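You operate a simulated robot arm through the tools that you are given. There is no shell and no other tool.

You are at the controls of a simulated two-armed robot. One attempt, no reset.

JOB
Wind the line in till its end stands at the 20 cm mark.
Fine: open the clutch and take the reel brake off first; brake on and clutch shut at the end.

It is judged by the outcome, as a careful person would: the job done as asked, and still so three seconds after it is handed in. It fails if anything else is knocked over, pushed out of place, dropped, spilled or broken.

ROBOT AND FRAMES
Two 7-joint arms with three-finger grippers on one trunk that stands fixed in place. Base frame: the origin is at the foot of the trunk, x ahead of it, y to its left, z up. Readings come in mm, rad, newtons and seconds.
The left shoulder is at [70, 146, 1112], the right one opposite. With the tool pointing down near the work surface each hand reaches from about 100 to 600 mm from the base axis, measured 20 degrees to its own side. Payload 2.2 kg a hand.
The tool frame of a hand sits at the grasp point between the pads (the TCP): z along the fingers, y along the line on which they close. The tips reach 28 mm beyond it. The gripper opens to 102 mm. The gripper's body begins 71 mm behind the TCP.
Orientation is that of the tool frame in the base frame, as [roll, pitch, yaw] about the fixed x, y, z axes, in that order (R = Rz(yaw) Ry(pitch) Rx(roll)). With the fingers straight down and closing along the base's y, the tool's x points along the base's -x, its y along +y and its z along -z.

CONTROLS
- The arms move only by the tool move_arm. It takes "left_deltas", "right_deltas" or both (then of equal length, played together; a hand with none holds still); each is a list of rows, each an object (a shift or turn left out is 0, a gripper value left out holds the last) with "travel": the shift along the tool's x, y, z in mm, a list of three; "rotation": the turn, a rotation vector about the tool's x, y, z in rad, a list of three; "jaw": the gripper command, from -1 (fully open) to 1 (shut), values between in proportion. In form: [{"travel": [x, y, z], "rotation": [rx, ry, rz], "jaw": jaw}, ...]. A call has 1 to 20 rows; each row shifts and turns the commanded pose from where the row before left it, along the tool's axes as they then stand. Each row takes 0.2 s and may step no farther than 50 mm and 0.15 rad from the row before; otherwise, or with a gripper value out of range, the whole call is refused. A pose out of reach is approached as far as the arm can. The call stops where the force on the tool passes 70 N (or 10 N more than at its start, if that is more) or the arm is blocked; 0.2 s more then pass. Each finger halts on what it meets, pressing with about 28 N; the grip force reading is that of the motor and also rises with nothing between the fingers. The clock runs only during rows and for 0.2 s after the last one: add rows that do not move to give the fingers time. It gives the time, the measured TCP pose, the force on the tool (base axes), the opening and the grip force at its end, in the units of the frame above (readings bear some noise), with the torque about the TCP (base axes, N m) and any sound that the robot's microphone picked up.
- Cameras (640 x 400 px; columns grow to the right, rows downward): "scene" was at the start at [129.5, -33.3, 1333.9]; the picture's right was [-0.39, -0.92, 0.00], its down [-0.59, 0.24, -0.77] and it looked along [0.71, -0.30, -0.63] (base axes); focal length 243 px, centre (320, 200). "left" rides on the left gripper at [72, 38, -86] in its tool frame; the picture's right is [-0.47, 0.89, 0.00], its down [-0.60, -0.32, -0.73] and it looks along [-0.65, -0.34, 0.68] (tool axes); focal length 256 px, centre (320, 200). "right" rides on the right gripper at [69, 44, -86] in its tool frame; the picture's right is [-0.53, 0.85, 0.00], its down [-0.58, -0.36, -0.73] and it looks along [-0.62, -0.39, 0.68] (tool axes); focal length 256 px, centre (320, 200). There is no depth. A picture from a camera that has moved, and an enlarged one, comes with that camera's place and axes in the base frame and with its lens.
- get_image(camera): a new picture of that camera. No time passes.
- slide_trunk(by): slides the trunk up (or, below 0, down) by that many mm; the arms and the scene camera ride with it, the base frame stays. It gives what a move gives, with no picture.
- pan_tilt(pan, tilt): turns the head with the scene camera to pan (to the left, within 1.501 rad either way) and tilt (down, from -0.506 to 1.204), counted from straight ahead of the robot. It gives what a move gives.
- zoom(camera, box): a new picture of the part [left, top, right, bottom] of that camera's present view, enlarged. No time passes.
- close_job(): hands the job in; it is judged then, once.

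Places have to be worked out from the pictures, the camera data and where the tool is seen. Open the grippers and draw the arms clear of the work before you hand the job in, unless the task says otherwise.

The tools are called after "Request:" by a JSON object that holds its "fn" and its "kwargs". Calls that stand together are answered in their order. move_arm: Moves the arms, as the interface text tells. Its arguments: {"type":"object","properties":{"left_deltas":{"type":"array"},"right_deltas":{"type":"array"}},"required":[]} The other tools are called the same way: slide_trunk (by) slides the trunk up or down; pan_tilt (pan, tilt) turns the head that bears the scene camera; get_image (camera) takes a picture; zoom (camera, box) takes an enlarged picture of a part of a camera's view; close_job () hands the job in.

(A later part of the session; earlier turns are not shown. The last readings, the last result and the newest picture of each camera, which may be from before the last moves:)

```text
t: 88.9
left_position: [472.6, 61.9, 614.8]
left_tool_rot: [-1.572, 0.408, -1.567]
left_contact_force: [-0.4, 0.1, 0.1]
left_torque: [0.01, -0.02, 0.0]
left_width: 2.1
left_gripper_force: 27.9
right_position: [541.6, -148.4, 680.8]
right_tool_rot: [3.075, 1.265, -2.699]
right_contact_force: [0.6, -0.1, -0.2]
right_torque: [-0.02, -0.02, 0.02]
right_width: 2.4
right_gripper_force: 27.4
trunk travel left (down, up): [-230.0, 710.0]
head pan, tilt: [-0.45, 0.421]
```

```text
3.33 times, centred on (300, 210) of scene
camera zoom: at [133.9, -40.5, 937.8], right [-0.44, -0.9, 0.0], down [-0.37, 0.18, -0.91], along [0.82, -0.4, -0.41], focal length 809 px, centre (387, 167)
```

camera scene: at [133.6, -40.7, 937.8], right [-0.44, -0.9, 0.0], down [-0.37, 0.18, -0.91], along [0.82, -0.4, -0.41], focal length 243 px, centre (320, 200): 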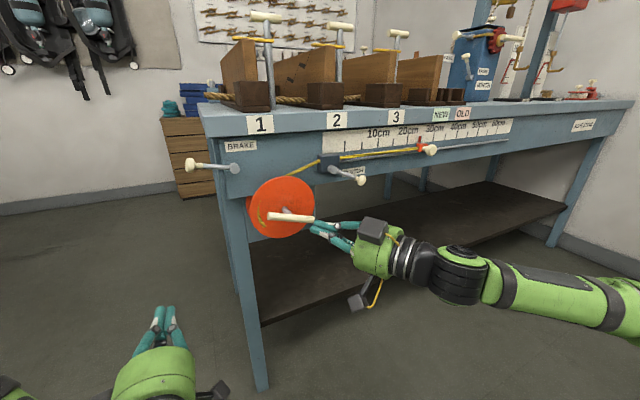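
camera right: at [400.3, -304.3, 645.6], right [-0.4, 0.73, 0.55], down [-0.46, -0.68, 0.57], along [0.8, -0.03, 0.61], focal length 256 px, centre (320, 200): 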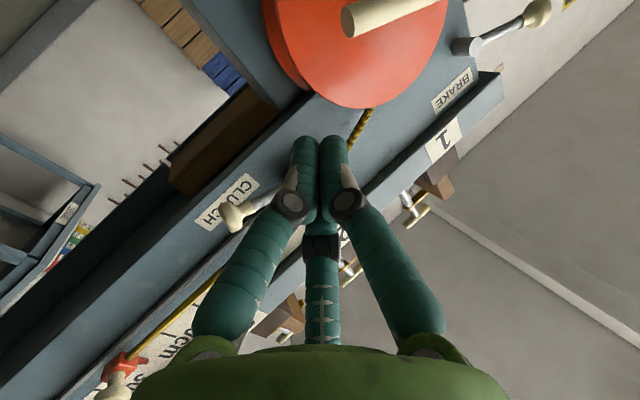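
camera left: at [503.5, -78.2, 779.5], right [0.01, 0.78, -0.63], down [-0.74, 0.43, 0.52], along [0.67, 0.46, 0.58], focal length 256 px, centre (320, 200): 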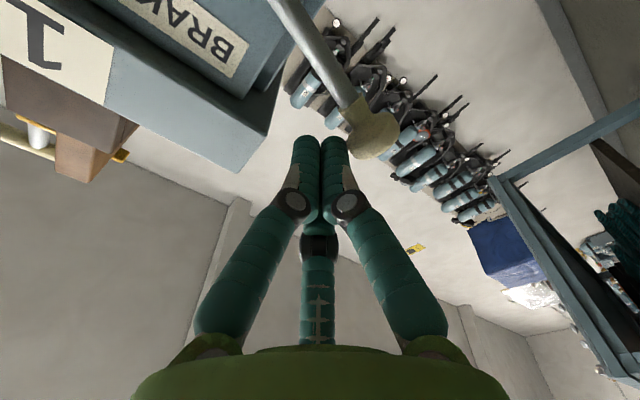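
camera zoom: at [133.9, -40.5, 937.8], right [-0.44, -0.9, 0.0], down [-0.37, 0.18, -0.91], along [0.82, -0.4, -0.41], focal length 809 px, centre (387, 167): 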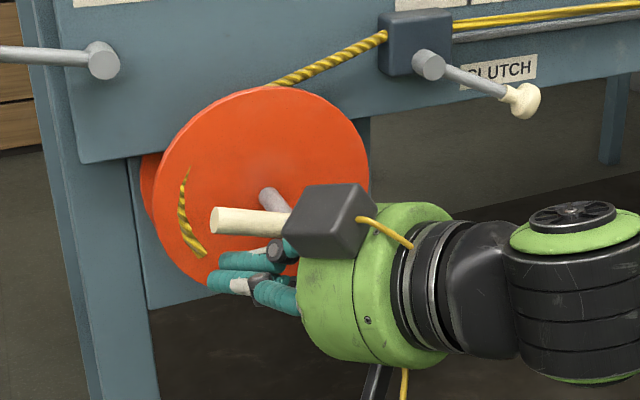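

No contact. I raise the fist to meet the bar and push the first dozen degrees.

Request:
{"fn": "move_arm", "kwargs": {"right_deltas": [{"travel": [-10.9, -2.2, 1.1]}, {"travel": [-7.6, 0.15, -2.4]}, {"travel": [-5.1, -0.25, -1.8]}, {"travel": [-4.8, 0.35, -1.4]}, {}]}}

Request:
{"fn": "zoom", "kwargs": {"camera": "scene", "box": [220, 150, 380, 270]}}

Request:
{"fn": "zoom", "kwargs": {"camera": "scene", "box": [370, 125, 430, 170]}}

```text
t: 90.1
left_position: [473.5, 61.0, 614.9]
left_tool_rot: [-1.571, 0.408, -1.569]
left_contact_force: [0.4, -0.3, -1.2]
left_torque: [-0.02, 0.01, 0.03]
left_width: 2.0
left_gripper_force: 28.0
right_position: [547.6, -149.5, 707.8]
right_tool_rot: [3.078, 1.263, -2.697]
right_contact_force: [-3.7, 2.8, -3.4]
right_torque: [0.02, -0.05, -0.02]
right_width: 1.8
right_gripper_force: 27.8
trunk travel left (down, up): [-230.0, 710.0]
head pan, tilt: [-0.45, 0.421]
```

```text
3.33 times, centred on (300, 210) of scene
camera zoom: at [133.8, -40.5, 937.8], right [-0.44, -0.9, 0.0], down [-0.37, 0.18, -0.91], along [0.82, -0.4, -0.41], focal length 809 px, centre (387, 167)
```

zoom: 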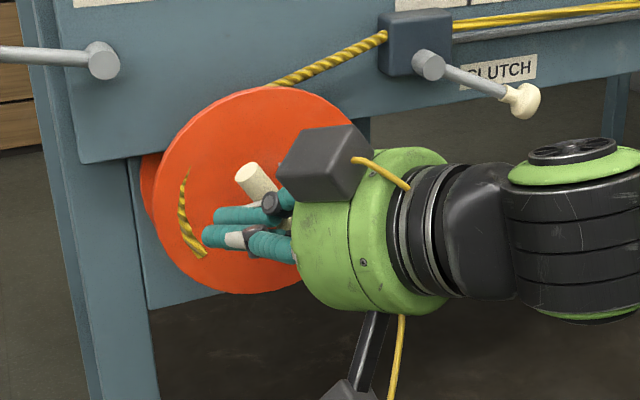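

```text
8.89 times, centred on (400, 148) of scene
camera zoom: at [133.8, -40.5, 937.8], right [-0.44, -0.9, 0.0], down [-0.37, 0.18, -0.91], along [0.82, -0.4, -0.41], focal length 2158 px, centre (-391, 667)
```

zoom: 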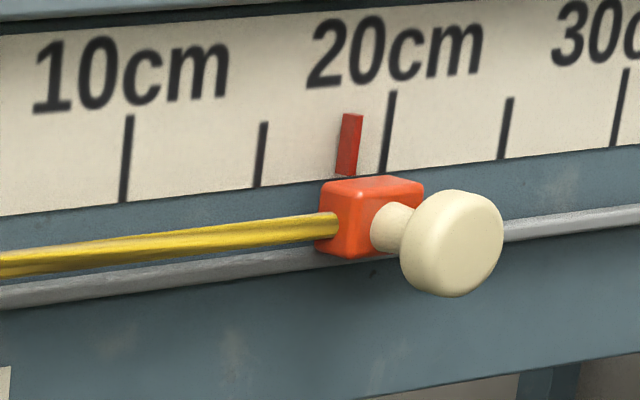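

That turned more than I reckoned, and the end now reads about 18.5 cm. The line follows both ways, so I move the fist down and around under the axle to the lower right arm to pay out about 1.5 cm gently.

Request:
{"fn": "move_arm", "kwargs": {"right_deltas": [{"travel": [19, -0.4, 6]}, {"travel": [19, -0.4, 6]}, {"travel": [1.8, -9, -4.8]}, {"travel": [1.8, -9, -4.8]}, {}]}}

Request:
{"fn": "zoom", "kwargs": {"camera": "scene", "box": [220, 150, 380, 270]}}

Request:
{"fn": "zoom", "kwargs": {"camera": "scene", "box": [370, 125, 430, 170]}}

```text
t: 91.3
left_position: [474.3, 59.9, 614.1]
left_tool_rot: [-1.574, 0.409, -1.567]
left_contact_force: [0.2, 0.5, 0.0]
left_torque: [0.0, -0.04, 0.01]
left_width: 2.2
left_gripper_force: 27.4
right_position: [548.2, -169.3, 667.3]
right_tool_rot: [3.075, 1.26, -2.701]
right_contact_force: [-0.4, 0.8, 0.2]
right_torque: [0.0, -0.04, 0.0]
right_width: 2.2
right_gripper_force: 27.4
trunk travel left (down, up): [-230.0, 710.0]
head pan, tilt: [-0.45, 0.421]
```

```text
3.33 times, centred on (300, 210) of scene
camera zoom: at [133.8, -40.6, 937.8], right [-0.44, -0.9, 0.0], down [-0.37, 0.18, -0.91], along [0.82, -0.4, -0.41], focal length 809 px, centre (387, 167)
```

zoom: 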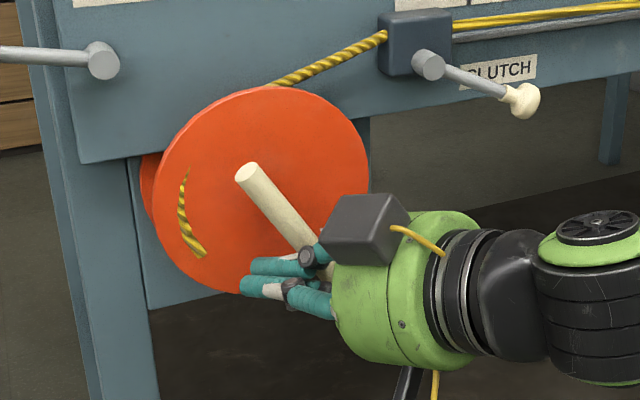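

```text
8.89 times, centred on (400, 148) of scene
camera zoom: at [133.8, -40.6, 937.8], right [-0.44, -0.9, 0.0], down [-0.37, 0.18, -0.91], along [0.82, -0.4, -0.41], focal length 2158 px, centre (-391, 667)
```

zoom: 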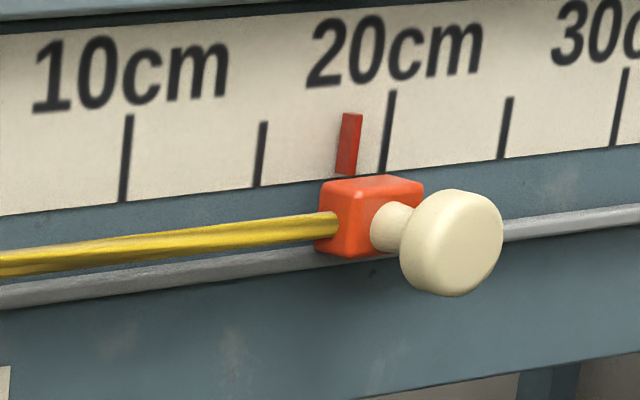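

The end is unchanged at about 18.5 cm and the fist isn't touching. I nudge it toward the lower right arm in 2 mm steps.

Request:
{"fn": "move_arm", "kwargs": {"right_deltas": [{"travel": [-0.85, -1.41, -1.1]}, {"travel": [-0.85, -1.41, -1.1]}, {"travel": [-0.85, -1.41, -1.1]}, {"travel": [-0.85, -1.41, -1.1]}, {}]}}

Request:
{"fn": "zoom", "kwargs": {"camera": "scene", "box": [370, 125, 430, 170]}}

```text
t: 92.5
left_position: [473.9, 61.6, 615.7]
left_tool_rot: [-1.572, 0.408, -1.571]
left_contact_force: [0.0, -0.3, 0.8]
left_torque: [0.0, 0.02, -0.01]
left_width: 2.1
left_gripper_force: 28.1
right_position: [547.1, -174.9, 671.5]
right_tool_rot: [3.075, 1.262, -2.697]
right_contact_force: [-6.8, 8.2, -8.2]
right_torque: [-0.07, -0.05, -0.05]
right_width: 2.2
right_gripper_force: 28.4
trunk travel left (down, up): [-230.0, 710.0]
head pan, tilt: [-0.45, 0.421]
```

```text
8.89 times, centred on (400, 148) of scene
camera zoom: at [133.9, -39.9, 937.7], right [-0.44, -0.9, 0.0], down [-0.37, 0.18, -0.91], along [0.82, -0.4, -0.41], focal length 2158 px, centre (-391, 667)
```

zoom: 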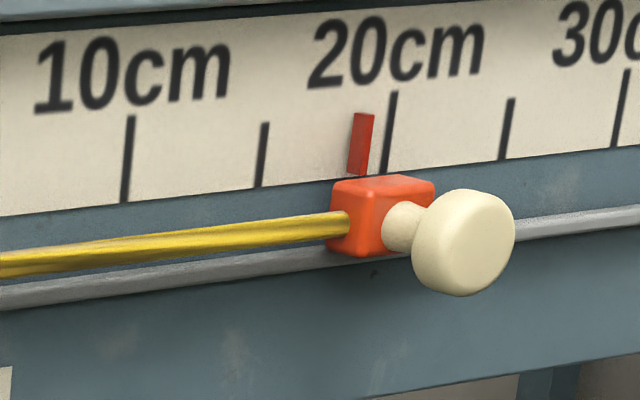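

It moved out to about 18.8 cm. I continue in 1.5–2 mm steps.

Request:
{"fn": "move_arm", "kwargs": {"right_deltas": [{"travel": [-0.85, -1.41, -1.1]}, {"travel": [-0.64, -1.06, -0.83]}, {}]}}

Request:
{"fn": "zoom", "kwargs": {"camera": "scene", "box": [370, 125, 430, 170]}}

```text
t: 93.3
left_position: [471.9, 61.3, 614.7]
left_tool_rot: [-1.574, 0.408, -1.568]
left_contact_force: [0.1, 0.3, 0.8]
left_torque: [-0.03, -0.01, 0.0]
left_width: 2.4
left_gripper_force: 27.9
right_position: [547.0, -178.9, 672.6]
right_tool_rot: [3.072, 1.26, -2.699]
right_contact_force: [-14.5, 5.7, -13.0]
right_torque: [-0.03, -0.07, -0.11]
right_width: 2.0
right_gripper_force: 28.1
trunk travel left (down, up): [-230.0, 710.0]
head pan, tilt: [-0.45, 0.421]
```

```text
8.89 times, centred on (400, 148) of scene
camera zoom: at [133.8, -40.5, 937.7], right [-0.44, -0.9, 0.0], down [-0.37, 0.18, -0.91], along [0.82, -0.4, -0.41], focal length 2158 px, centre (-391, 667)
```

zoom: 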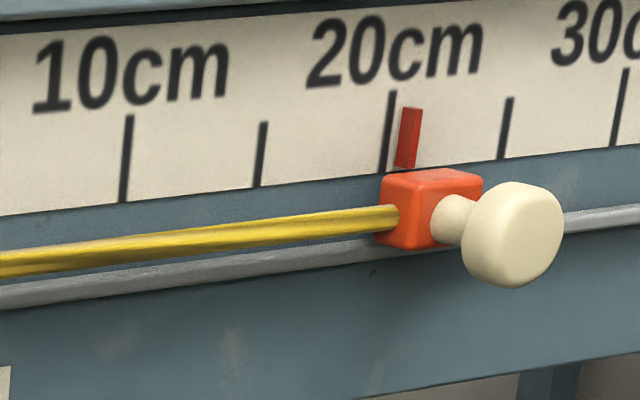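

It slipped on to about 20.9 cm. I go back to the left arm's underside at a larger radius, where the push is smoother, and will approach contact slowly.

Request:
{"fn": "move_arm", "kwargs": {"right_deltas": [{"travel": [0.8, 3, 2.6]}, {"travel": [0, 16, 9]}, {"travel": [-0.5, 16, 9]}, {"travel": [-9.5, 0.2, -3]}, {"travel": [-9.5, 0.2, -3]}, {}]}}

Request:
{"fn": "zoom", "kwargs": {"camera": "scene", "box": [220, 150, 380, 270]}}

Request:
{"fn": "zoom", "kwargs": {"camera": "scene", "box": [370, 125, 430, 170]}}

```text
t: 94.7
left_position: [473.5, 60.6, 614.5]
left_tool_rot: [-1.572, 0.408, -1.57]
left_contact_force: [-0.7, -0.4, -0.4]
left_torque: [-0.04, -0.03, -0.01]
left_width: 2.1
left_gripper_force: 28.1
right_position: [547.7, -138.6, 687.6]
right_tool_rot: [3.078, 1.263, -2.697]
right_contact_force: [0.3, 0.2, -0.4]
right_torque: [0.06, 0.02, 0.01]
right_width: 1.9
right_gripper_force: 27.7
trunk travel left (down, up): [-230.0, 710.0]
head pan, tilt: [-0.45, 0.421]
```

```text
3.33 times, centred on (300, 210) of scene
camera zoom: at [133.9, -40.6, 937.8], right [-0.44, -0.9, 0.0], down [-0.37, 0.18, -0.91], along [0.82, -0.4, -0.41], focal length 809 px, centre (387, 167)
```

zoom: 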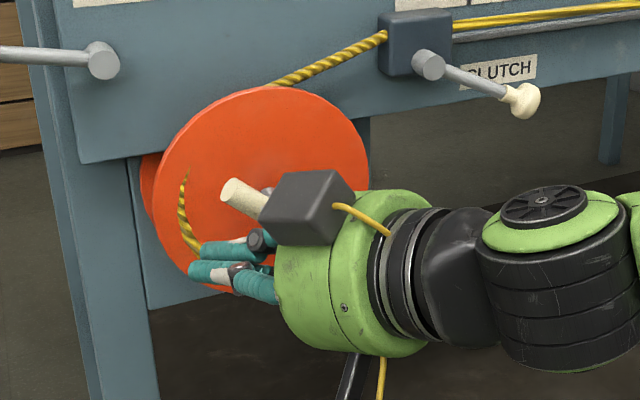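

```text
8.89 times, centred on (400, 148) of scene
camera zoom: at [133.9, -40.6, 937.8], right [-0.44, -0.9, 0.0], down [-0.37, 0.18, -0.91], along [0.82, -0.4, -0.41], focal length 2158 px, centre (-391, 667)
```

zoom: 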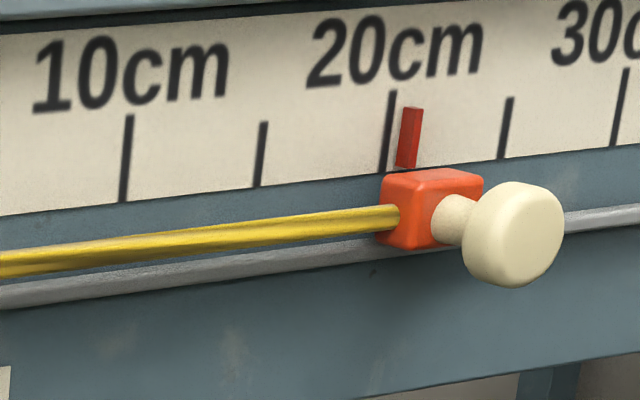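

The bar hasn't moved and the end still reads about 20.9 cm. I close the remaining gap in small steps.

Request:
{"fn": "move_arm", "kwargs": {"right_deltas": [{"travel": [-5.7, 0.1, -1.8]}, {"travel": [-5.7, 0.1, -1.8]}, {"travel": [-1.9, 0, -0.6]}, {"travel": [-1.9, 0, -0.6]}, {}]}}

Request:
{"fn": "zoom", "kwargs": {"camera": "scene", "box": [370, 125, 430, 170]}}

```text
t: 95.9
left_position: [473.4, 62.1, 614.4]
left_tool_rot: [-1.575, 0.408, -1.571]
left_contact_force: [-0.3, 0.4, -0.4]
left_torque: [0.03, -0.03, -0.03]
left_width: 2.0
left_gripper_force: 27.8
right_position: [548.4, -139.1, 704.5]
right_tool_rot: [3.076, 1.264, -2.697]
right_contact_force: [-0.9, 0.6, -0.2]
right_torque: [-0.01, -0.02, 0.02]
right_width: 2.1
right_gripper_force: 28.2
trunk travel left (down, up): [-230.0, 710.0]
head pan, tilt: [-0.45, 0.421]
```

```text
8.89 times, centred on (400, 148) of scene
camera zoom: at [133.9, -40.6, 937.8], right [-0.44, -0.9, 0.0], down [-0.37, 0.18, -0.91], along [0.82, -0.4, -0.41], focal length 2158 px, centre (-391, 667)
```

zoom: 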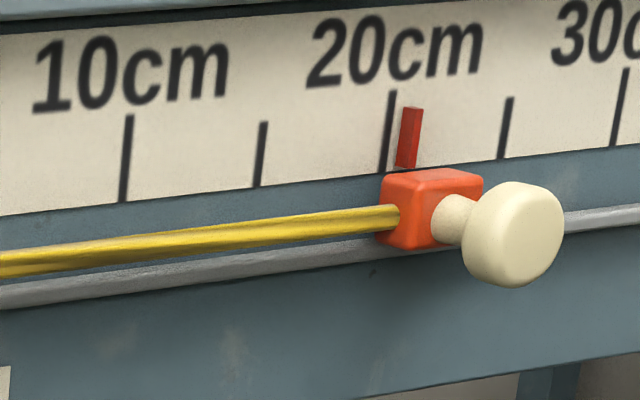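

Not quite touching yet. I continue in 1.5 mm steps.

Request:
{"fn": "move_arm", "kwargs": {"right_deltas": [{"travel": [-1.45, 0, -0.45]}, {"travel": [-1.45, 0, -0.45]}, {}]}}

Request:
{"fn": "zoom", "kwargs": {"camera": "scene", "box": [370, 125, 430, 170]}}

```text
t: 96.7
left_position: [474.3, 60.6, 613.7]
left_tool_rot: [-1.574, 0.407, -1.571]
left_contact_force: [-0.3, 0.0, 0.2]
left_torque: [-0.02, -0.03, 0.01]
left_width: 2.0
left_gripper_force: 27.7
right_position: [546.5, -139.0, 706.9]
right_tool_rot: [3.075, 1.261, -2.703]
right_contact_force: [-0.4, 0.0, -1.1]
right_torque: [0.05, 0.0, 0.06]
right_width: 2.3
right_gripper_force: 28.4
trunk travel left (down, up): [-230.0, 710.0]
head pan, tilt: [-0.45, 0.421]
```

```text
8.89 times, centred on (400, 148) of scene
camera zoom: at [133.9, -40.6, 937.7], right [-0.44, -0.9, 0.0], down [-0.37, 0.18, -0.91], along [0.82, -0.4, -0.41], focal length 2158 px, centre (-391, 667)
```

zoom: 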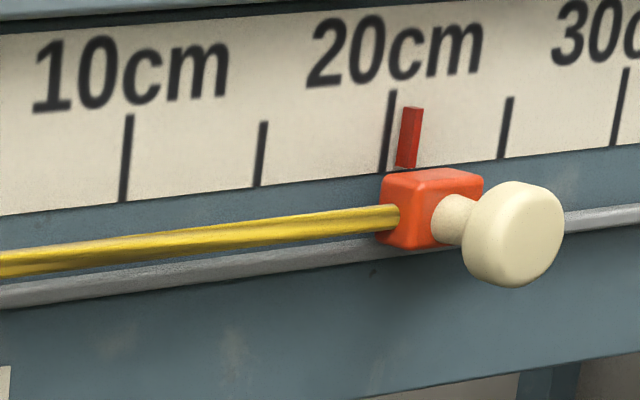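

Still no contact. Two more small steps.

Request:
{"fn": "move_arm", "kwargs": {"right_deltas": [{"travel": [-1.45, 0, -0.45]}, {"travel": [-1.45, 0, -0.45]}, {}]}}

Request:
{"fn": "zoom", "kwargs": {"camera": "scene", "box": [370, 125, 430, 170]}}

```text
t: 97.5
left_position: [474.0, 61.0, 613.9]
left_tool_rot: [-1.572, 0.408, -1.569]
left_contact_force: [0.4, 0.1, 0.2]
left_torque: [-0.04, 0.02, 0.01]
left_width: 2.1
left_gripper_force: 28.2
right_position: [547.4, -139.7, 710.1]
right_tool_rot: [3.076, 1.262, -2.698]
right_contact_force: [-3.8, 1.0, -5.2]
right_torque: [0.05, -0.05, -0.03]
right_width: 2.0
right_gripper_force: 27.7
trunk travel left (down, up): [-230.0, 710.0]
head pan, tilt: [-0.45, 0.421]
```

```text
8.89 times, centred on (400, 148) of scene
camera zoom: at [133.8, -40.7, 937.7], right [-0.44, -0.9, 0.0], down [-0.37, 0.18, -0.91], along [0.82, -0.4, -0.41], focal length 2158 px, centre (-391, 667)
```

zoom: 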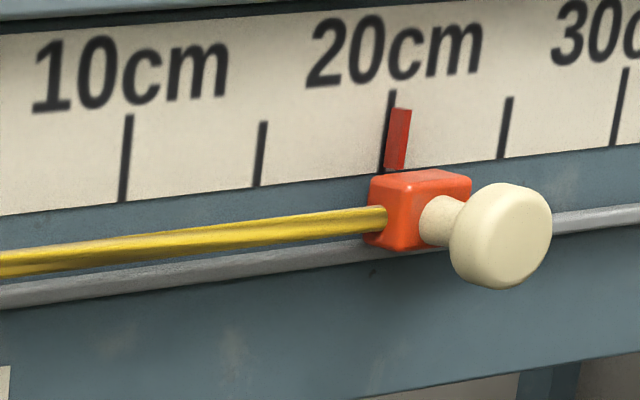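

The end now appears at about 20.4 cm, right beside the 20 mark. Before any last nudge I want a square-on view, so I ease the fist down off the bar, back it out, and raise the trunk (needed for the brake anyway).

Request:
{"fn": "move_arm", "kwargs": {"right_deltas": [{"travel": [5, 0, 1.5]}, {"travel": [9, 0, 3]}, {"travel": [0, 0, -20]}, {"travel": [0, 0, -25]}, {"travel": [0, 0, -25]}, {}]}}

Request:
{"fn": "slide_trunk", "kwargs": {"by": 230}}

Request:
{"fn": "get_image", "kwargs": {"camera": "scene"}}

```text
t: 98.9
left_position: [473.9, 61.2, 614.5]
left_tool_rot: [-1.572, 0.408, -1.572]
left_contact_force: [-0.7, 0.2, -0.2]
left_torque: [0.02, -0.02, -0.01]
left_width: 2.2
left_gripper_force: 28.3
right_position: [489.1, -172.3, 716.0]
right_tool_rot: [3.077, 1.262, -2.697]
right_contact_force: [-0.6, 0.2, 0.0]
right_torque: [0.03, 0.02, -0.05]
right_width: 2.1
right_gripper_force: 28.2
trunk travel left (down, up): [-230.0, 710.0]
head pan, tilt: [-0.45, 0.421]
```

```text
t: 101.3
left_position: [474.4, 61.1, 844.2]
left_tool_rot: [-1.572, 0.409, -1.569]
left_contact_force: [-0.3, 0.6, 0.1]
left_torque: [-0.01, 0.0, 0.01]
left_width: 2.2
left_gripper_force: 28.4
right_position: [489.7, -171.7, 946.2]
right_tool_rot: [3.077, 1.265, -2.699]
right_contact_force: [0.2, 0.5, -0.7]
right_torque: [-0.01, -0.01, 0.02]
right_width: 1.8
right_gripper_force: 28.4
trunk travel left (down, up): [-460.0, 480.0]
head pan, tilt: [-0.45, 0.421]
```

```text
taken
camera scene: at [134.0, -40.6, 1167.7], right [-0.44, -0.9, 0.0], down [-0.37, 0.18, -0.91], along [0.82, -0.4, -0.41], focal length 243 px, centre (320, 200)
```

scene: 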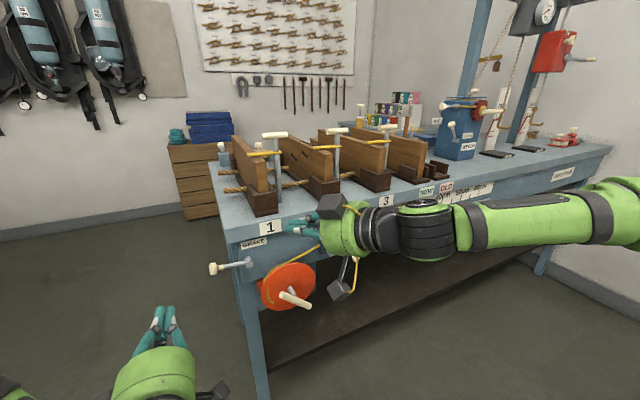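

The reel looks undisturbed. I turn the right hand downward and take it back and to the right, so its camera looks square at the 20 cm mark from above.

Request:
{"fn": "move_arm", "kwargs": {"right_deltas": [{"rotation": [0, 0.14, 0]}, {"rotation": [0, 0.14, 0]}, {"rotation": [0, 0.14, 0]}, {"rotation": [0, 0.14, 0]}, {"rotation": [0, 0.14, 0]}, {"rotation": [0, 0.14, 0]}, {"rotation": [0, 0.14, 0]}, {"rotation": [0, 0.14, 0]}, {"rotation": [0, 0.14, 0]}, {"travel": [34.7, -23.8, -6]}, {"travel": [34.7, -23.8, -6]}, {"travel": [34.7, -23.8, -6]}, {"travel": [34.7, -23.8, -6]}, {"travel": [34.7, -23.8, -6]}, {"travel": [34.7, -23.8, -6]}, {"travel": [34.7, -23.8, -6]}, {"travel": [34.7, -23.8, -6]}, {"travel": [34.7, -23.8, -6]}, {}]}}

Request:
{"fn": "get_image", "kwargs": {"camera": "right"}}

Request:
{"fn": "get_image", "kwargs": {"camera": "scene"}}

```text
t: 105.3
left_position: [474.1, 61.0, 845.1]
left_tool_rot: [-1.574, 0.407, -1.571]
left_contact_force: [0.5, 0.1, -0.5]
left_torque: [0.0, -0.01, 0.01]
left_width: 2.2
left_gripper_force: 28.3
right_position: [294.7, -378.6, 936.6]
right_tool_rot: [3.128, 0.058, -2.65]
right_contact_force: [-0.8, 0.1, 0.5]
right_torque: [-0.02, 0.01, 0.0]
right_width: 2.3
right_gripper_force: 28.1
right hand out of reach, approached as far as the arm can: row 2, 14, 15, 16, 17, 18
trunk travel left (down, up): [-460.0, 480.0]
head pan, tilt: [-0.45, 0.421]
```

```text
taken
camera right: at [211.3, -376.2, 1018.7], right [0.07, 1.0, 0.04], down [0.65, -0.08, 0.76], along [0.76, -0.03, -0.65], focal length 256 px, centre (320, 200)
```

right: 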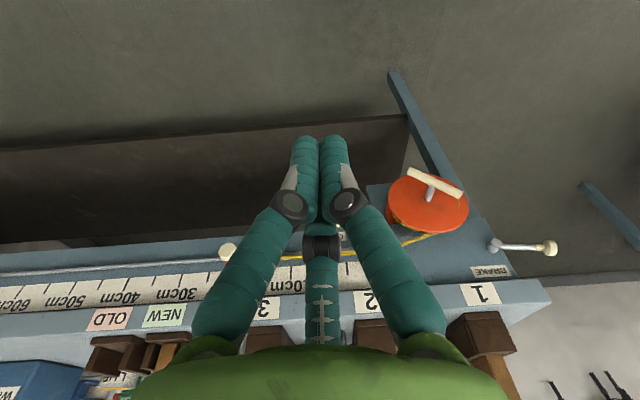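

```text
taken
camera scene: at [134.1, -40.5, 1167.7], right [-0.44, -0.9, 0.0], down [-0.37, 0.18, -0.91], along [0.82, -0.4, -0.41], focal length 243 px, centre (320, 200)
```

scene: 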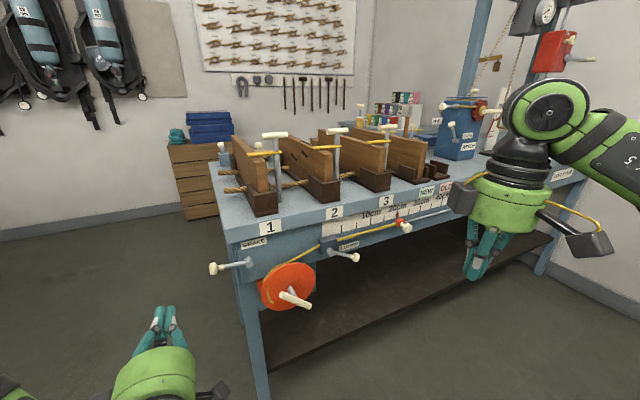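

The right camera now looks almost straight at the scale, with the end just left of the finger. I zoom in there.

Request:
{"fn": "zoom", "kwargs": {"camera": "right", "box": [160, 225, 260, 305]}}

Request:
{"fn": "zoom", "kwargs": {"camera": "scene", "box": [360, 190, 440, 240]}}

```text
5.00 times, centred on (210, 265) of right
camera zoom: at [211.3, -376.2, 1018.7], right [0.07, 1.0, 0.04], down [0.65, -0.08, 0.76], along [0.76, -0.03, -0.65], focal length 1280 px, centre (870, -125)
```

zoom: 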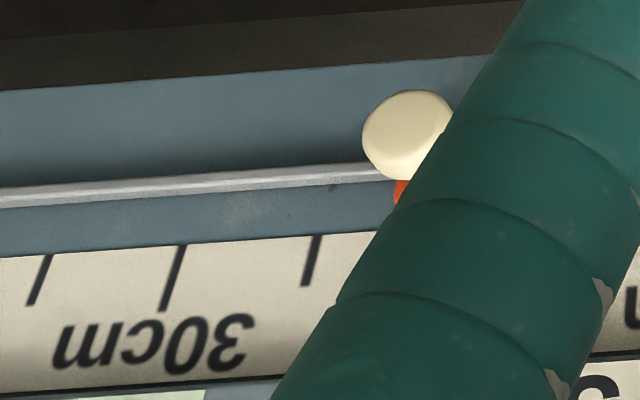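

```text
8.00 times, centred on (400, 215) of scene
camera zoom: at [134.1, -40.5, 1167.7], right [-0.44, -0.9, 0.0], down [-0.37, 0.18, -0.91], along [0.82, -0.4, -0.41], focal length 1942 px, centre (-320, 80)
```

zoom: 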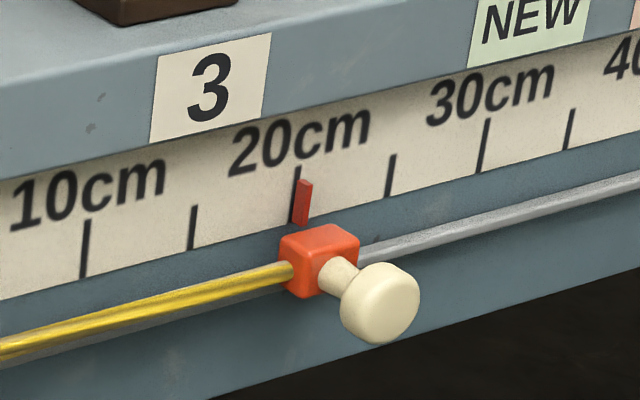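

The finger hides the pointer. I open the right hand's jaws, as nothing is near them, to uncover the view.

Request:
{"fn": "move_arm", "kwargs": {"right_deltas": [{"jaw": -1}, {}, {}, {}]}}

Request:
{"fn": "zoom", "kwargs": {"camera": "right", "box": [180, 225, 300, 305]}}

```text
t: 106.3
left_position: [472.5, 61.5, 845.1]
left_tool_rot: [-1.572, 0.409, -1.57]
left_contact_force: [-0.1, 0.0, 0.3]
left_torque: [-0.02, -0.01, 0.0]
left_width: 2.0
left_gripper_force: 28.1
right_position: [295.8, -379.2, 934.7]
right_tool_rot: [3.13, 0.057, -2.651]
right_contact_force: [-0.1, -0.7, 0.0]
right_torque: [0.02, -0.01, -0.01]
right_width: 102.0
right_gripper_force: 0.0
trunk travel left (down, up): [-460.0, 480.0]
head pan, tilt: [-0.45, 0.421]
```

```text
5.00 times, centred on (240, 265) of right
camera zoom: at [211.2, -376.3, 1019.0], right [0.07, 1.0, 0.04], down [0.65, -0.08, 0.76], along [0.76, -0.03, -0.65], focal length 1280 px, centre (720, -125)
```

zoom: 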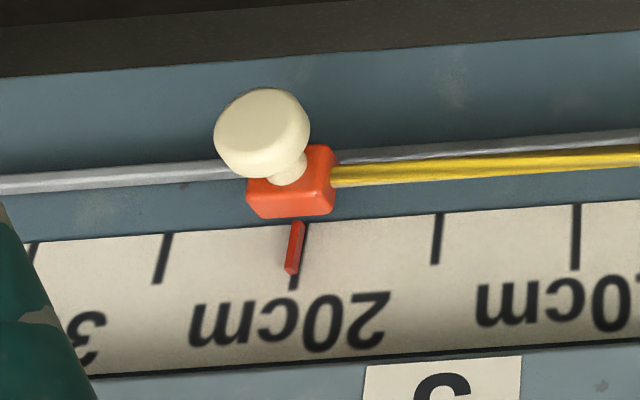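

From this squarer view the pointer sits over the 20 cm mark. Combining both views, the pointer is about 3 mm in front of the scale and the true reading is about 20.1 cm, so it's on the mark. Now the brake goes back on: I bring the left fist in below the brake lever.

Request:
{"fn": "move_arm", "kwargs": {"left_deltas": [{"travel": [27.9, 7, 14.3]}, {"travel": [27.9, 7, 14.3]}, {"travel": [27.9, 7, 14.3]}, {"travel": [27.9, 7, 14.3]}, {"travel": [0, 0, 20]}, {"travel": [0, 0, 20]}, {"travel": [0, 0, 18]}, {}]}}

Request:
{"fn": "zoom", "kwargs": {"camera": "scene", "box": [180, 200, 320, 305]}}

Request:
{"fn": "get_image", "kwargs": {"camera": "left"}}

```text
t: 108.1
left_position: [588.2, -30.0, 774.5]
left_tool_rot: [-1.572, 0.409, -1.569]
left_contact_force: [-0.1, -0.8, -0.3]
left_torque: [0.01, -0.01, -0.02]
left_width: 2.1
left_gripper_force: 28.3
right_position: [294.4, -378.9, 935.3]
right_tool_rot: [3.129, 0.058, -2.651]
right_contact_force: [0.1, -1.1, 0.3]
right_torque: [-0.02, 0.01, -0.02]
right_width: 102.0
right_gripper_force: 0.0
trunk travel left (down, up): [-460.0, 480.0]
head pan, tilt: [-0.45, 0.421]
```

```text
3.81 times, centred on (250, 252) of scene
camera zoom: at [133.8, -40.6, 1167.8], right [-0.44, -0.9, 0.0], down [-0.37, 0.18, -0.91], along [0.82, -0.4, -0.41], focal length 925 px, centre (587, 0)
```

zoom: 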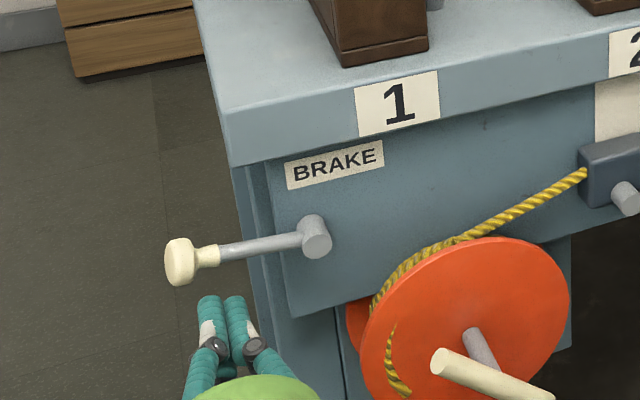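

```text
taken
camera left: at [503.1, -80.5, 713.4], right [0.0, 0.78, -0.63], down [-0.73, 0.43, 0.53], along [0.68, 0.46, 0.57], focal length 256 px, centre (320, 200)
```

left: 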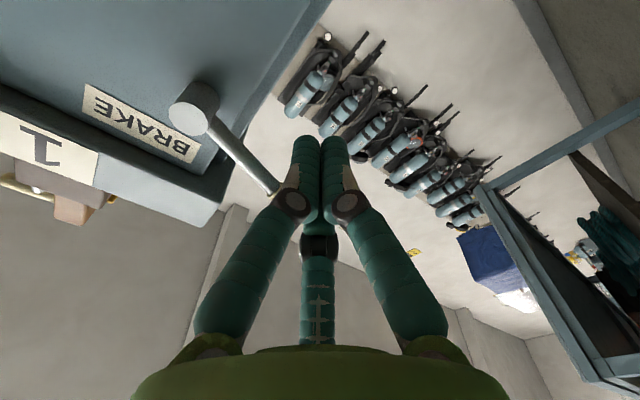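

The fist is just below the lever. I push it up along its arc.

Request:
{"fn": "move_arm", "kwargs": {"left_deltas": [{"travel": [-4, -9.2, 0]}, {"travel": [-3.2, -7.3, 0]}, {"travel": [-4.1, -6.5, 0]}, {"travel": [-3.4, -10.2, 0]}, {}]}}

Request:
{"fn": "zoom", "kwargs": {"camera": "scene", "box": [180, 200, 320, 305]}}

```text
t: 109.3
left_position: [588.5, -32.4, 811.0]
left_tool_rot: [-1.575, 0.41, -1.574]
left_contact_force: [0.1, -8.8, -3.7]
left_torque: [0.09, 0.14, -0.13]
left_width: 2.0
left_gripper_force: 27.7
right_position: [296.3, -380.6, 935.4]
right_tool_rot: [3.127, 0.058, -2.65]
right_contact_force: [0.3, 0.2, -0.8]
right_torque: [-0.01, -0.01, 0.02]
right_width: 102.0
right_gripper_force: 0.0
trunk travel left (down, up): [-460.0, 480.0]
head pan, tilt: [-0.45, 0.421]
```

```text
3.81 times, centred on (250, 252) of scene
camera zoom: at [134.6, -42.2, 1167.6], right [-0.44, -0.9, 0.0], down [-0.37, 0.18, -0.91], along [0.82, -0.4, -0.41], focal length 925 px, centre (587, 0)
```

zoom: 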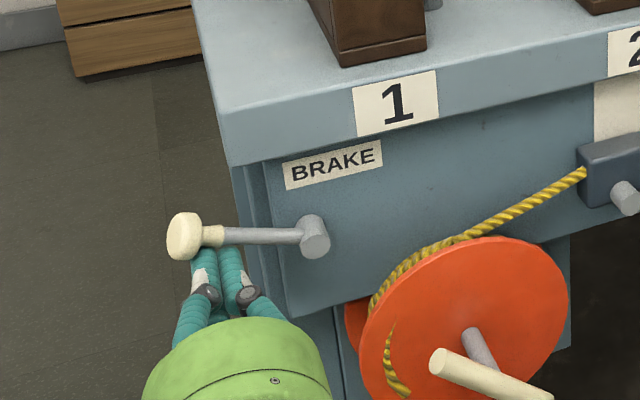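

The lever is rising, but the fist's side rubs the knob. I shift a little toward the pivot and continue along the arc.

Request:
{"fn": "move_arm", "kwargs": {"left_deltas": [{"travel": [7.3, -3.2, 0]}, {"travel": [-1.2, -11.8, 0]}, {}]}}

Request:
{"fn": "zoom", "kwargs": {"camera": "scene", "box": [180, 200, 320, 305]}}

```text
t: 110.1
left_position: [588.8, -42.3, 822.6]
left_tool_rot: [-1.569, 0.41, -1.57]
left_contact_force: [0.8, 0.7, 0.0]
left_torque: [-0.03, -0.04, -0.06]
left_width: 2.2
left_gripper_force: 27.7
right_position: [295.1, -379.0, 936.1]
right_tool_rot: [3.128, 0.057, -2.652]
right_contact_force: [-0.2, -0.2, 0.0]
right_torque: [0.01, 0.01, -0.01]
right_width: 102.0
right_gripper_force: 0.0
trunk travel left (down, up): [-460.0, 480.0]
head pan, tilt: [-0.45, 0.421]
```

```text
3.81 times, centred on (250, 252) of scene
camera zoom: at [134.0, -40.3, 1167.8], right [-0.44, -0.9, 0.0], down [-0.37, 0.18, -0.91], along [0.82, -0.4, -0.41], focal length 925 px, centre (587, 0)
```

zoom: 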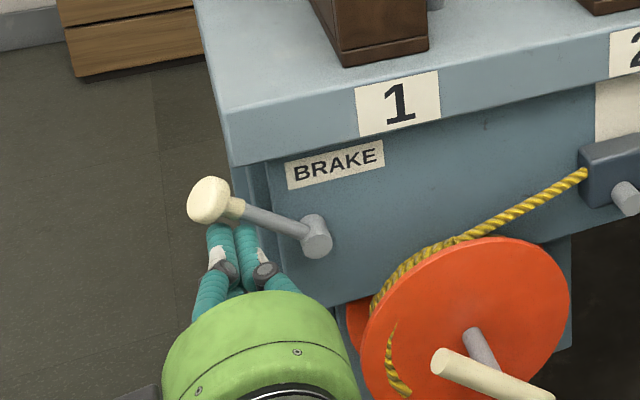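

The lever is about halfway, at 45°. I continue up and to the right toward its original stop.

Request:
{"fn": "move_arm", "kwargs": {"left_deltas": [{"travel": [0.5, -8.8, 0]}, {"travel": [2, -8.9, 0]}, {}]}}

Request:
{"fn": "zoom", "kwargs": {"camera": "scene", "box": [180, 200, 320, 305]}}

```text
t: 110.9
left_position: [589.9, -51.5, 838.3]
left_tool_rot: [-1.571, 0.41, -1.569]
left_contact_force: [-0.5, 0.8, 0.2]
left_torque: [-0.03, 0.02, 0.01]
left_width: 1.9
left_gripper_force: 27.9
right_position: [295.5, -377.5, 936.5]
right_tool_rot: [3.129, 0.058, -2.65]
right_contact_force: [0.2, 0.8, 0.9]
right_torque: [0.01, 0.01, 0.01]
right_width: 102.0
right_gripper_force: 0.1
trunk travel left (down, up): [-460.0, 480.0]
head pan, tilt: [-0.45, 0.421]
```

```text
3.81 times, centred on (250, 252) of scene
camera zoom: at [133.9, -40.5, 1167.8], right [-0.44, -0.9, 0.0], down [-0.37, 0.18, -0.91], along [0.82, -0.4, -0.41], focal length 925 px, centre (587, 0)
```

zoom: 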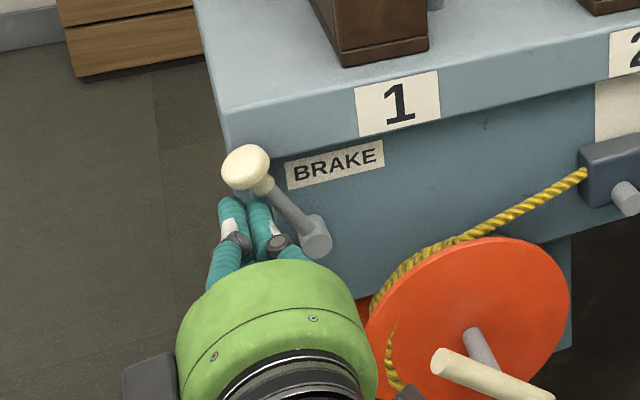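

The lever is within about 4° of its original stop. I press a bit further until it meets the stop firmly.

Request:
{"fn": "move_arm", "kwargs": {"left_deltas": [{"travel": [2.5, -3.5, 0]}, {"travel": [2.5, -3.5, 0]}, {"travel": [2, -2.5, 0]}, {}]}}

Request:
{"fn": "zoom", "kwargs": {"camera": "scene", "box": [180, 200, 320, 305]}}

```text
t: 111.9
left_position: [590.6, -54.4, 840.9]
left_tool_rot: [-1.58, 0.406, -1.563]
left_contact_force: [-11.3, 25.0, -11.4]
left_torque: [0.1, 0.11, 0.51]
left_width: 2.2
left_gripper_force: 28.0
right_position: [295.0, -376.2, 937.5]
right_tool_rot: [3.132, 0.055, -2.652]
right_contact_force: [-0.2, -0.8, 1.0]
right_torque: [-0.01, 0.0, 0.06]
right_width: 102.1
right_gripper_force: 0.0
trunk travel left (down, up): [-460.0, 480.0]
head pan, tilt: [-0.45, 0.421]
```

```text
3.81 times, centred on (250, 252) of scene
camera zoom: at [133.5, -36.2, 1167.8], right [-0.44, -0.9, 0.0], down [-0.37, 0.17, -0.91], along [0.82, -0.4, -0.41], focal length 925 px, centre (587, 0)
```

zoom: 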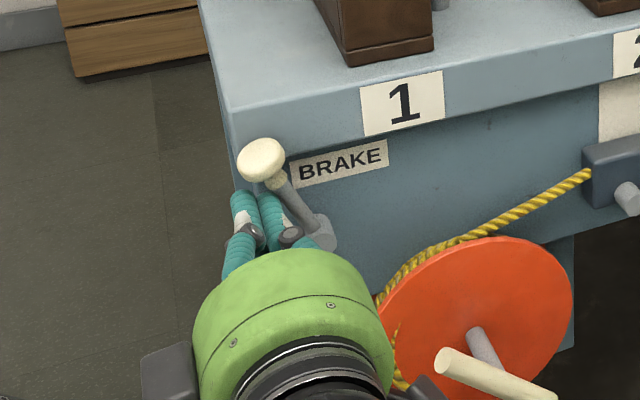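

It meets the stop at about 27 N, so the brake is on. I ease off, retreat the left hand, and check the lever and the line's end.

Request:
{"fn": "move_arm", "kwargs": {"left_deltas": [{"travel": [-5.7, 6.9, 0]}, {"travel": [-5.7, 6.9, 0]}, {"travel": [0, 0, -25]}, {"travel": [0, 0, -25]}, {"travel": [0, 0, -30]}, {"travel": [-27, 12, -10]}, {"travel": [-27, 12, -10]}, {"travel": [-27, 12, 0]}, {}]}}

Request:
{"fn": "zoom", "kwargs": {"camera": "scene", "box": [200, 200, 400, 325]}}

Request:
{"fn": "zoom", "kwargs": {"camera": "right", "box": [180, 225, 300, 305]}}

Request:
{"fn": "zoom", "kwargs": {"camera": "scene", "box": [360, 190, 440, 240]}}

```text
t: 113.9
left_position: [488.5, 44.8, 833.8]
left_tool_rot: [-1.572, 0.409, -1.572]
left_contact_force: [-0.8, 0.2, 0.0]
left_torque: [0.0, 0.01, 0.02]
left_width: 2.1
left_gripper_force: 28.0
right_position: [294.4, -378.6, 935.0]
right_tool_rot: [3.128, 0.057, -2.651]
right_contact_force: [0.8, 0.5, -0.3]
right_torque: [0.01, 0.0, 0.0]
right_width: 102.1
right_gripper_force: 0.0
trunk travel left (down, up): [-460.0, 480.0]
head pan, tilt: [-0.45, 0.421]
```

```text
3.20 times, centred on (300, 262) of scene
camera zoom: at [134.0, -40.9, 1167.7], right [-0.44, -0.9, 0.0], down [-0.37, 0.18, -0.91], along [0.82, -0.4, -0.41], focal length 777 px, centre (384, 0)
```

zoom: 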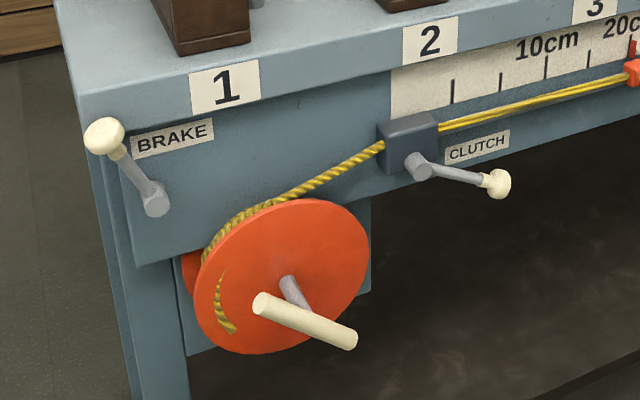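

```text
5.00 times, centred on (240, 265) of right
camera zoom: at [211.3, -376.5, 1018.8], right [0.07, 1.0, 0.04], down [0.65, -0.08, 0.76], along [0.76, -0.03, -0.65], focal length 1280 px, centre (720, -125)
```

zoom: 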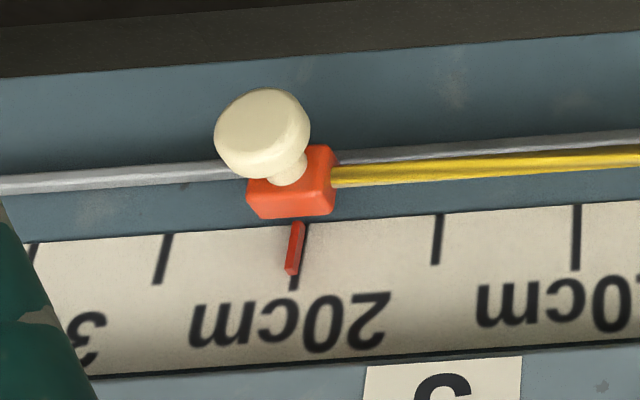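

```text
8.00 times, centred on (400, 215) of scene
camera zoom: at [134.0, -40.9, 1167.7], right [-0.44, -0.9, 0.0], down [-0.37, 0.18, -0.91], along [0.82, -0.4, -0.41], focal length 1942 px, centre (-320, 80)
```

zoom: 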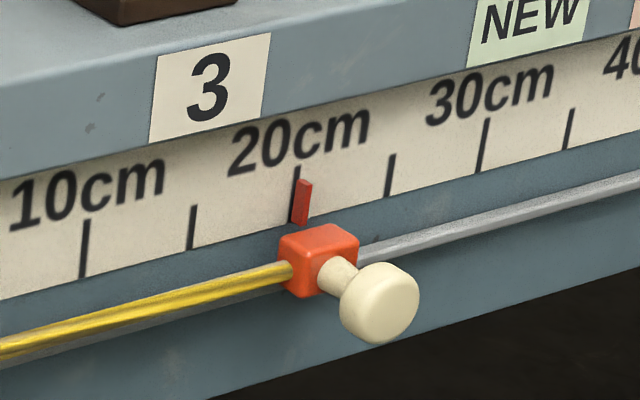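

The brake lever is back at its original stop and the end is still on the 20 cm mark. Now the clutch: I close the right fist and lower the trunk so the right arm can reach it.

Request:
{"fn": "move_arm", "kwargs": {"right_deltas": [{"jaw": 1}, {}, {}, {}]}}

Request:
{"fn": "slide_trunk", "kwargs": {"by": -230}}

Request:
{"fn": "get_image", "kwargs": {"camera": "scene"}}

```text
t: 114.9
left_position: [488.2, 42.3, 833.9]
left_tool_rot: [-1.571, 0.407, -1.569]
left_contact_force: [-0.5, 0.4, -0.8]
left_torque: [-0.01, 0.01, 0.01]
left_width: 2.1
left_gripper_force: 27.9
right_position: [295.7, -377.3, 935.5]
right_tool_rot: [3.129, 0.059, -2.651]
right_contact_force: [-0.4, -0.1, 0.4]
right_torque: [-0.04, 0.03, -0.01]
right_width: 2.2
right_gripper_force: 28.4
trunk travel left (down, up): [-460.0, 480.0]
head pan, tilt: [-0.45, 0.421]
```

```text
t: 117.4
left_position: [488.3, 44.4, 604.2]
left_tool_rot: [-1.572, 0.41, -1.569]
left_contact_force: [0.4, -0.2, -0.3]
left_torque: [-0.01, 0.02, 0.0]
left_width: 2.0
left_gripper_force: 27.9
right_position: [294.7, -377.9, 706.8]
right_tool_rot: [3.13, 0.058, -2.652]
right_contact_force: [-0.1, 0.1, 0.4]
right_torque: [-0.01, -0.04, 0.02]
right_width: 2.2
right_gripper_force: 28.5
trunk travel left (down, up): [-230.0, 710.0]
head pan, tilt: [-0.45, 0.421]
```

```text
taken
camera scene: at [133.8, -40.6, 937.8], right [-0.44, -0.9, 0.0], down [-0.37, 0.18, -0.91], along [0.82, -0.4, -0.41], focal length 243 px, centre (320, 200)
```

scene: 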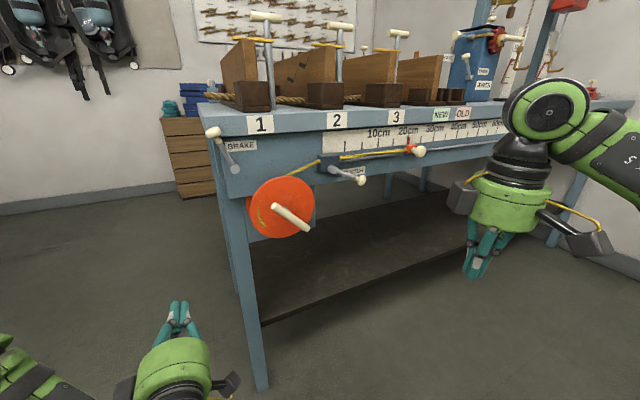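

I move the right hand forward and up in free space and pitch it to nearly horizontal, pointing forward-left.

Request:
{"fn": "move_arm", "kwargs": {"right_deltas": [{"travel": [-25, -22, -18]}, {"travel": [-25, -22, -18]}, {"travel": [-25, -22, -18]}, {"travel": [-25, -22, -18]}, {"rotation": [0, -0.15, 0]}, {"rotation": [0, -0.15, 0]}, {"rotation": [0, -0.15, 0]}, {"rotation": [0, -0.15, 0]}, {"rotation": [0, -0.15, 0]}, {"rotation": [0, -0.15, 0]}, {"rotation": [0, -0.15, 0]}, {"rotation": [0, -0.15, 0]}, {}]}}

Request:
{"fn": "get_image", "kwargs": {"camera": "scene"}}

```text
t: 120.2
left_position: [488.2, 44.4, 601.6]
left_tool_rot: [-1.574, 0.408, -1.569]
left_contact_force: [-0.1, -0.5, 0.2]
left_torque: [0.01, -0.05, -0.02]
left_width: 2.1
left_gripper_force: 28.1
right_position: [404.7, -315.8, 760.5]
right_tool_rot: [3.101, 1.258, -2.687]
right_contact_force: [-0.1, -0.3, -0.3]
right_torque: [-0.03, -0.04, -0.04]
right_width: 2.1
right_gripper_force: 27.9
right hand out of reach, approached as far as the arm can: row 1, 2, 3, 4, 12
trunk travel left (down, up): [-230.0, 710.0]
head pan, tilt: [-0.45, 0.421]
```

```text
taken
camera scene: at [134.0, -40.5, 937.8], right [-0.44, -0.9, 0.0], down [-0.37, 0.18, -0.91], along [0.82, -0.4, -0.41], focal length 243 px, centre (320, 200)
```

scene: 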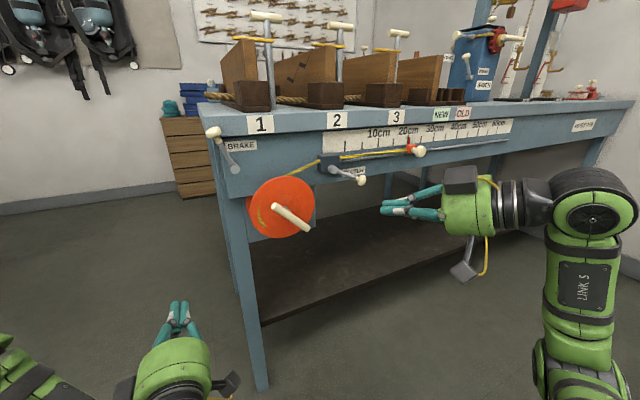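

The right arm is now in a good low-elbow posture. I line it up behind and above the clutch lever.

Request:
{"fn": "move_arm", "kwargs": {"right_deltas": [{"travel": [-17.6, -30, 9.6]}, {"travel": [-17.6, -30, 9.6]}, {"travel": [-17.6, -30, 9.6]}, {"travel": [-17.6, -30, 9.6]}, {}]}}

Request:
{"fn": "get_image", "kwargs": {"camera": "scene"}}

Request:
{"fn": "get_image", "kwargs": {"camera": "right"}}

```text
t: 121.4
left_position: [488.3, 44.0, 603.5]
left_tool_rot: [-1.574, 0.408, -1.57]
left_contact_force: [0.7, -1.0, -0.2]
left_torque: [-0.03, -0.02, -0.01]
left_width: 2.0
left_gripper_force: 28.3
right_position: [456.4, -329.6, 801.1]
right_tool_rot: [3.101, 1.256, -2.689]
right_contact_force: [-0.4, 0.6, 0.0]
right_torque: [0.0, 0.02, -0.01]
right_width: 2.1
right_gripper_force: 28.2
right hand out of reach, approached as far as the arm can: row 1, 2, 3, 4
trunk travel left (down, up): [-230.0, 710.0]
head pan, tilt: [-0.45, 0.421]
```

```text
taken
camera scene: at [133.8, -40.5, 937.8], right [-0.44, -0.9, 0.0], down [-0.37, 0.18, -0.91], along [0.82, -0.4, -0.41], focal length 243 px, centre (320, 200)
```

scene: 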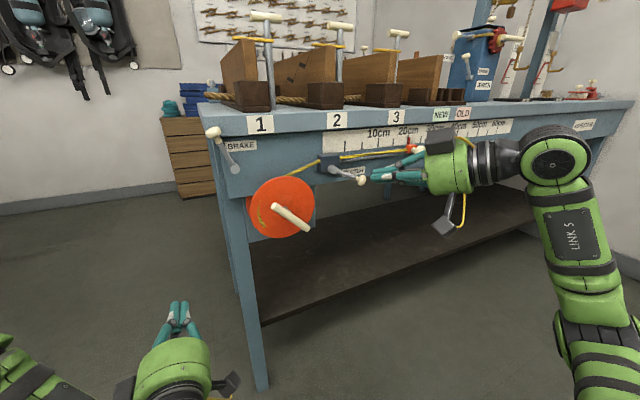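

```text
taken
camera right: at [345.5, -338.9, 762.4], right [-0.25, 0.82, 0.52], down [-0.28, -0.57, 0.77], along [0.93, 0.05, 0.37], focal length 256 px, centre (320, 200)
```

right: 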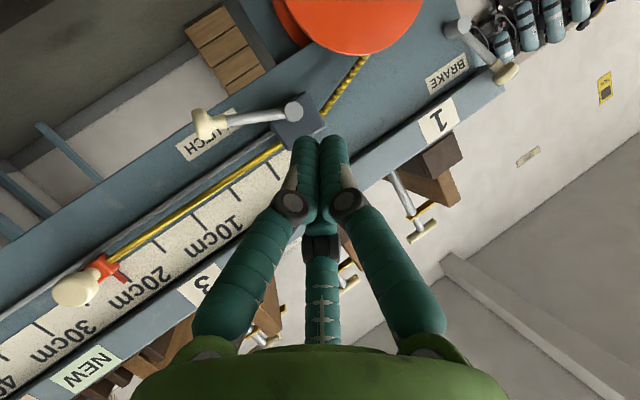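

It's short of reach with the hand pitched down in this elbow-low posture. Making it horizontal should relax the wrist, so I level the hand and then continue.

Request:
{"fn": "move_arm", "kwargs": {"right_deltas": [{"rotation": [0, -0.11, 0]}, {"rotation": [0, -0.11, 0]}, {"rotation": [0, -0.1, 0]}, {"travel": [0, -25, 8]}, {"travel": [0, -25, 8]}, {"travel": [0, -25, 8]}, {}]}}

Request:
{"fn": "get_image", "kwargs": {"camera": "scene"}}

```text
t: 123.0
left_position: [487.8, 44.6, 602.6]
left_tool_rot: [-1.573, 0.408, -1.568]
left_contact_force: [-0.1, -0.2, 0.4]
left_torque: [0.0, 0.01, 0.02]
left_width: 1.9
left_gripper_force: 27.4
right_position: [480.7, -313.3, 804.5]
right_tool_rot: [1.152, 1.554, 1.641]
right_contact_force: [-0.1, 0.2, 0.7]
right_torque: [0.0, 0.01, -0.02]
right_width: 2.0
right_gripper_force: 27.9
right hand out of reach, approached as far as the arm can: row 1, 4, 5, 6
trunk travel left (down, up): [-230.0, 710.0]
head pan, tilt: [-0.45, 0.421]
```

```text
taken
camera scene: at [133.9, -40.5, 937.8], right [-0.44, -0.9, 0.0], down [-0.37, 0.18, -0.91], along [0.82, -0.4, -0.41], focal length 243 px, centre (320, 200)
```

scene: 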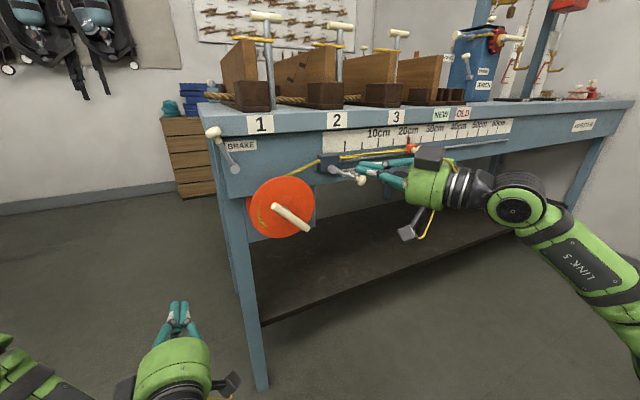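

The posture is still awkward going right. A steeper hand is fine here since the lever must be pushed down anyway, so I pitch the hand down about 0.75 rad and try moving right from there.

Request:
{"fn": "move_arm", "kwargs": {"right_deltas": [{"travel": [0, 0, -20]}, {"rotation": [0, 0.15, 0]}, {"rotation": [0, 0.15, 0]}, {"rotation": [0, 0.15, 0]}, {"rotation": [0, 0.15, 0]}, {"rotation": [0, 0.15, 0]}, {"travel": [0, -25, 0]}, {"travel": [0, -25, 0]}, {"travel": [0, -25, 0]}, {}]}}

Request:
{"fn": "get_image", "kwargs": {"camera": "scene"}}

```text
t: 125.2
left_position: [489.5, 44.1, 604.5]
left_tool_rot: [-1.574, 0.409, -1.568]
left_contact_force: [-0.6, 0.5, 0.8]
left_torque: [0.0, -0.02, 0.01]
left_width: 1.9
left_gripper_force: 28.0
right_position: [476.3, -320.5, 805.6]
right_tool_rot: [3.122, 0.829, -2.665]
right_contact_force: [-0.2, -0.5, 0.9]
right_torque: [-0.04, 0.0, 0.01]
right_width: 2.2
right_gripper_force: 28.2
right hand out of reach, approached as far as the arm can: row 1, 7, 8, 9
trunk travel left (down, up): [-230.0, 710.0]
head pan, tilt: [-0.45, 0.421]
```

```text
taken
camera scene: at [133.9, -40.6, 937.8], right [-0.44, -0.9, 0.0], down [-0.37, 0.18, -0.91], along [0.82, -0.4, -0.41], focal length 243 px, centre (320, 200)
```

scene: 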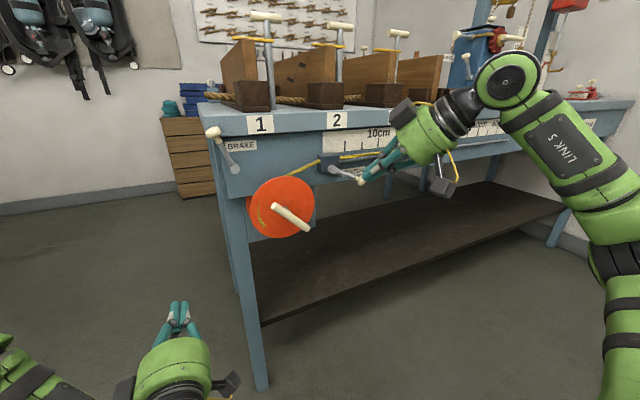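

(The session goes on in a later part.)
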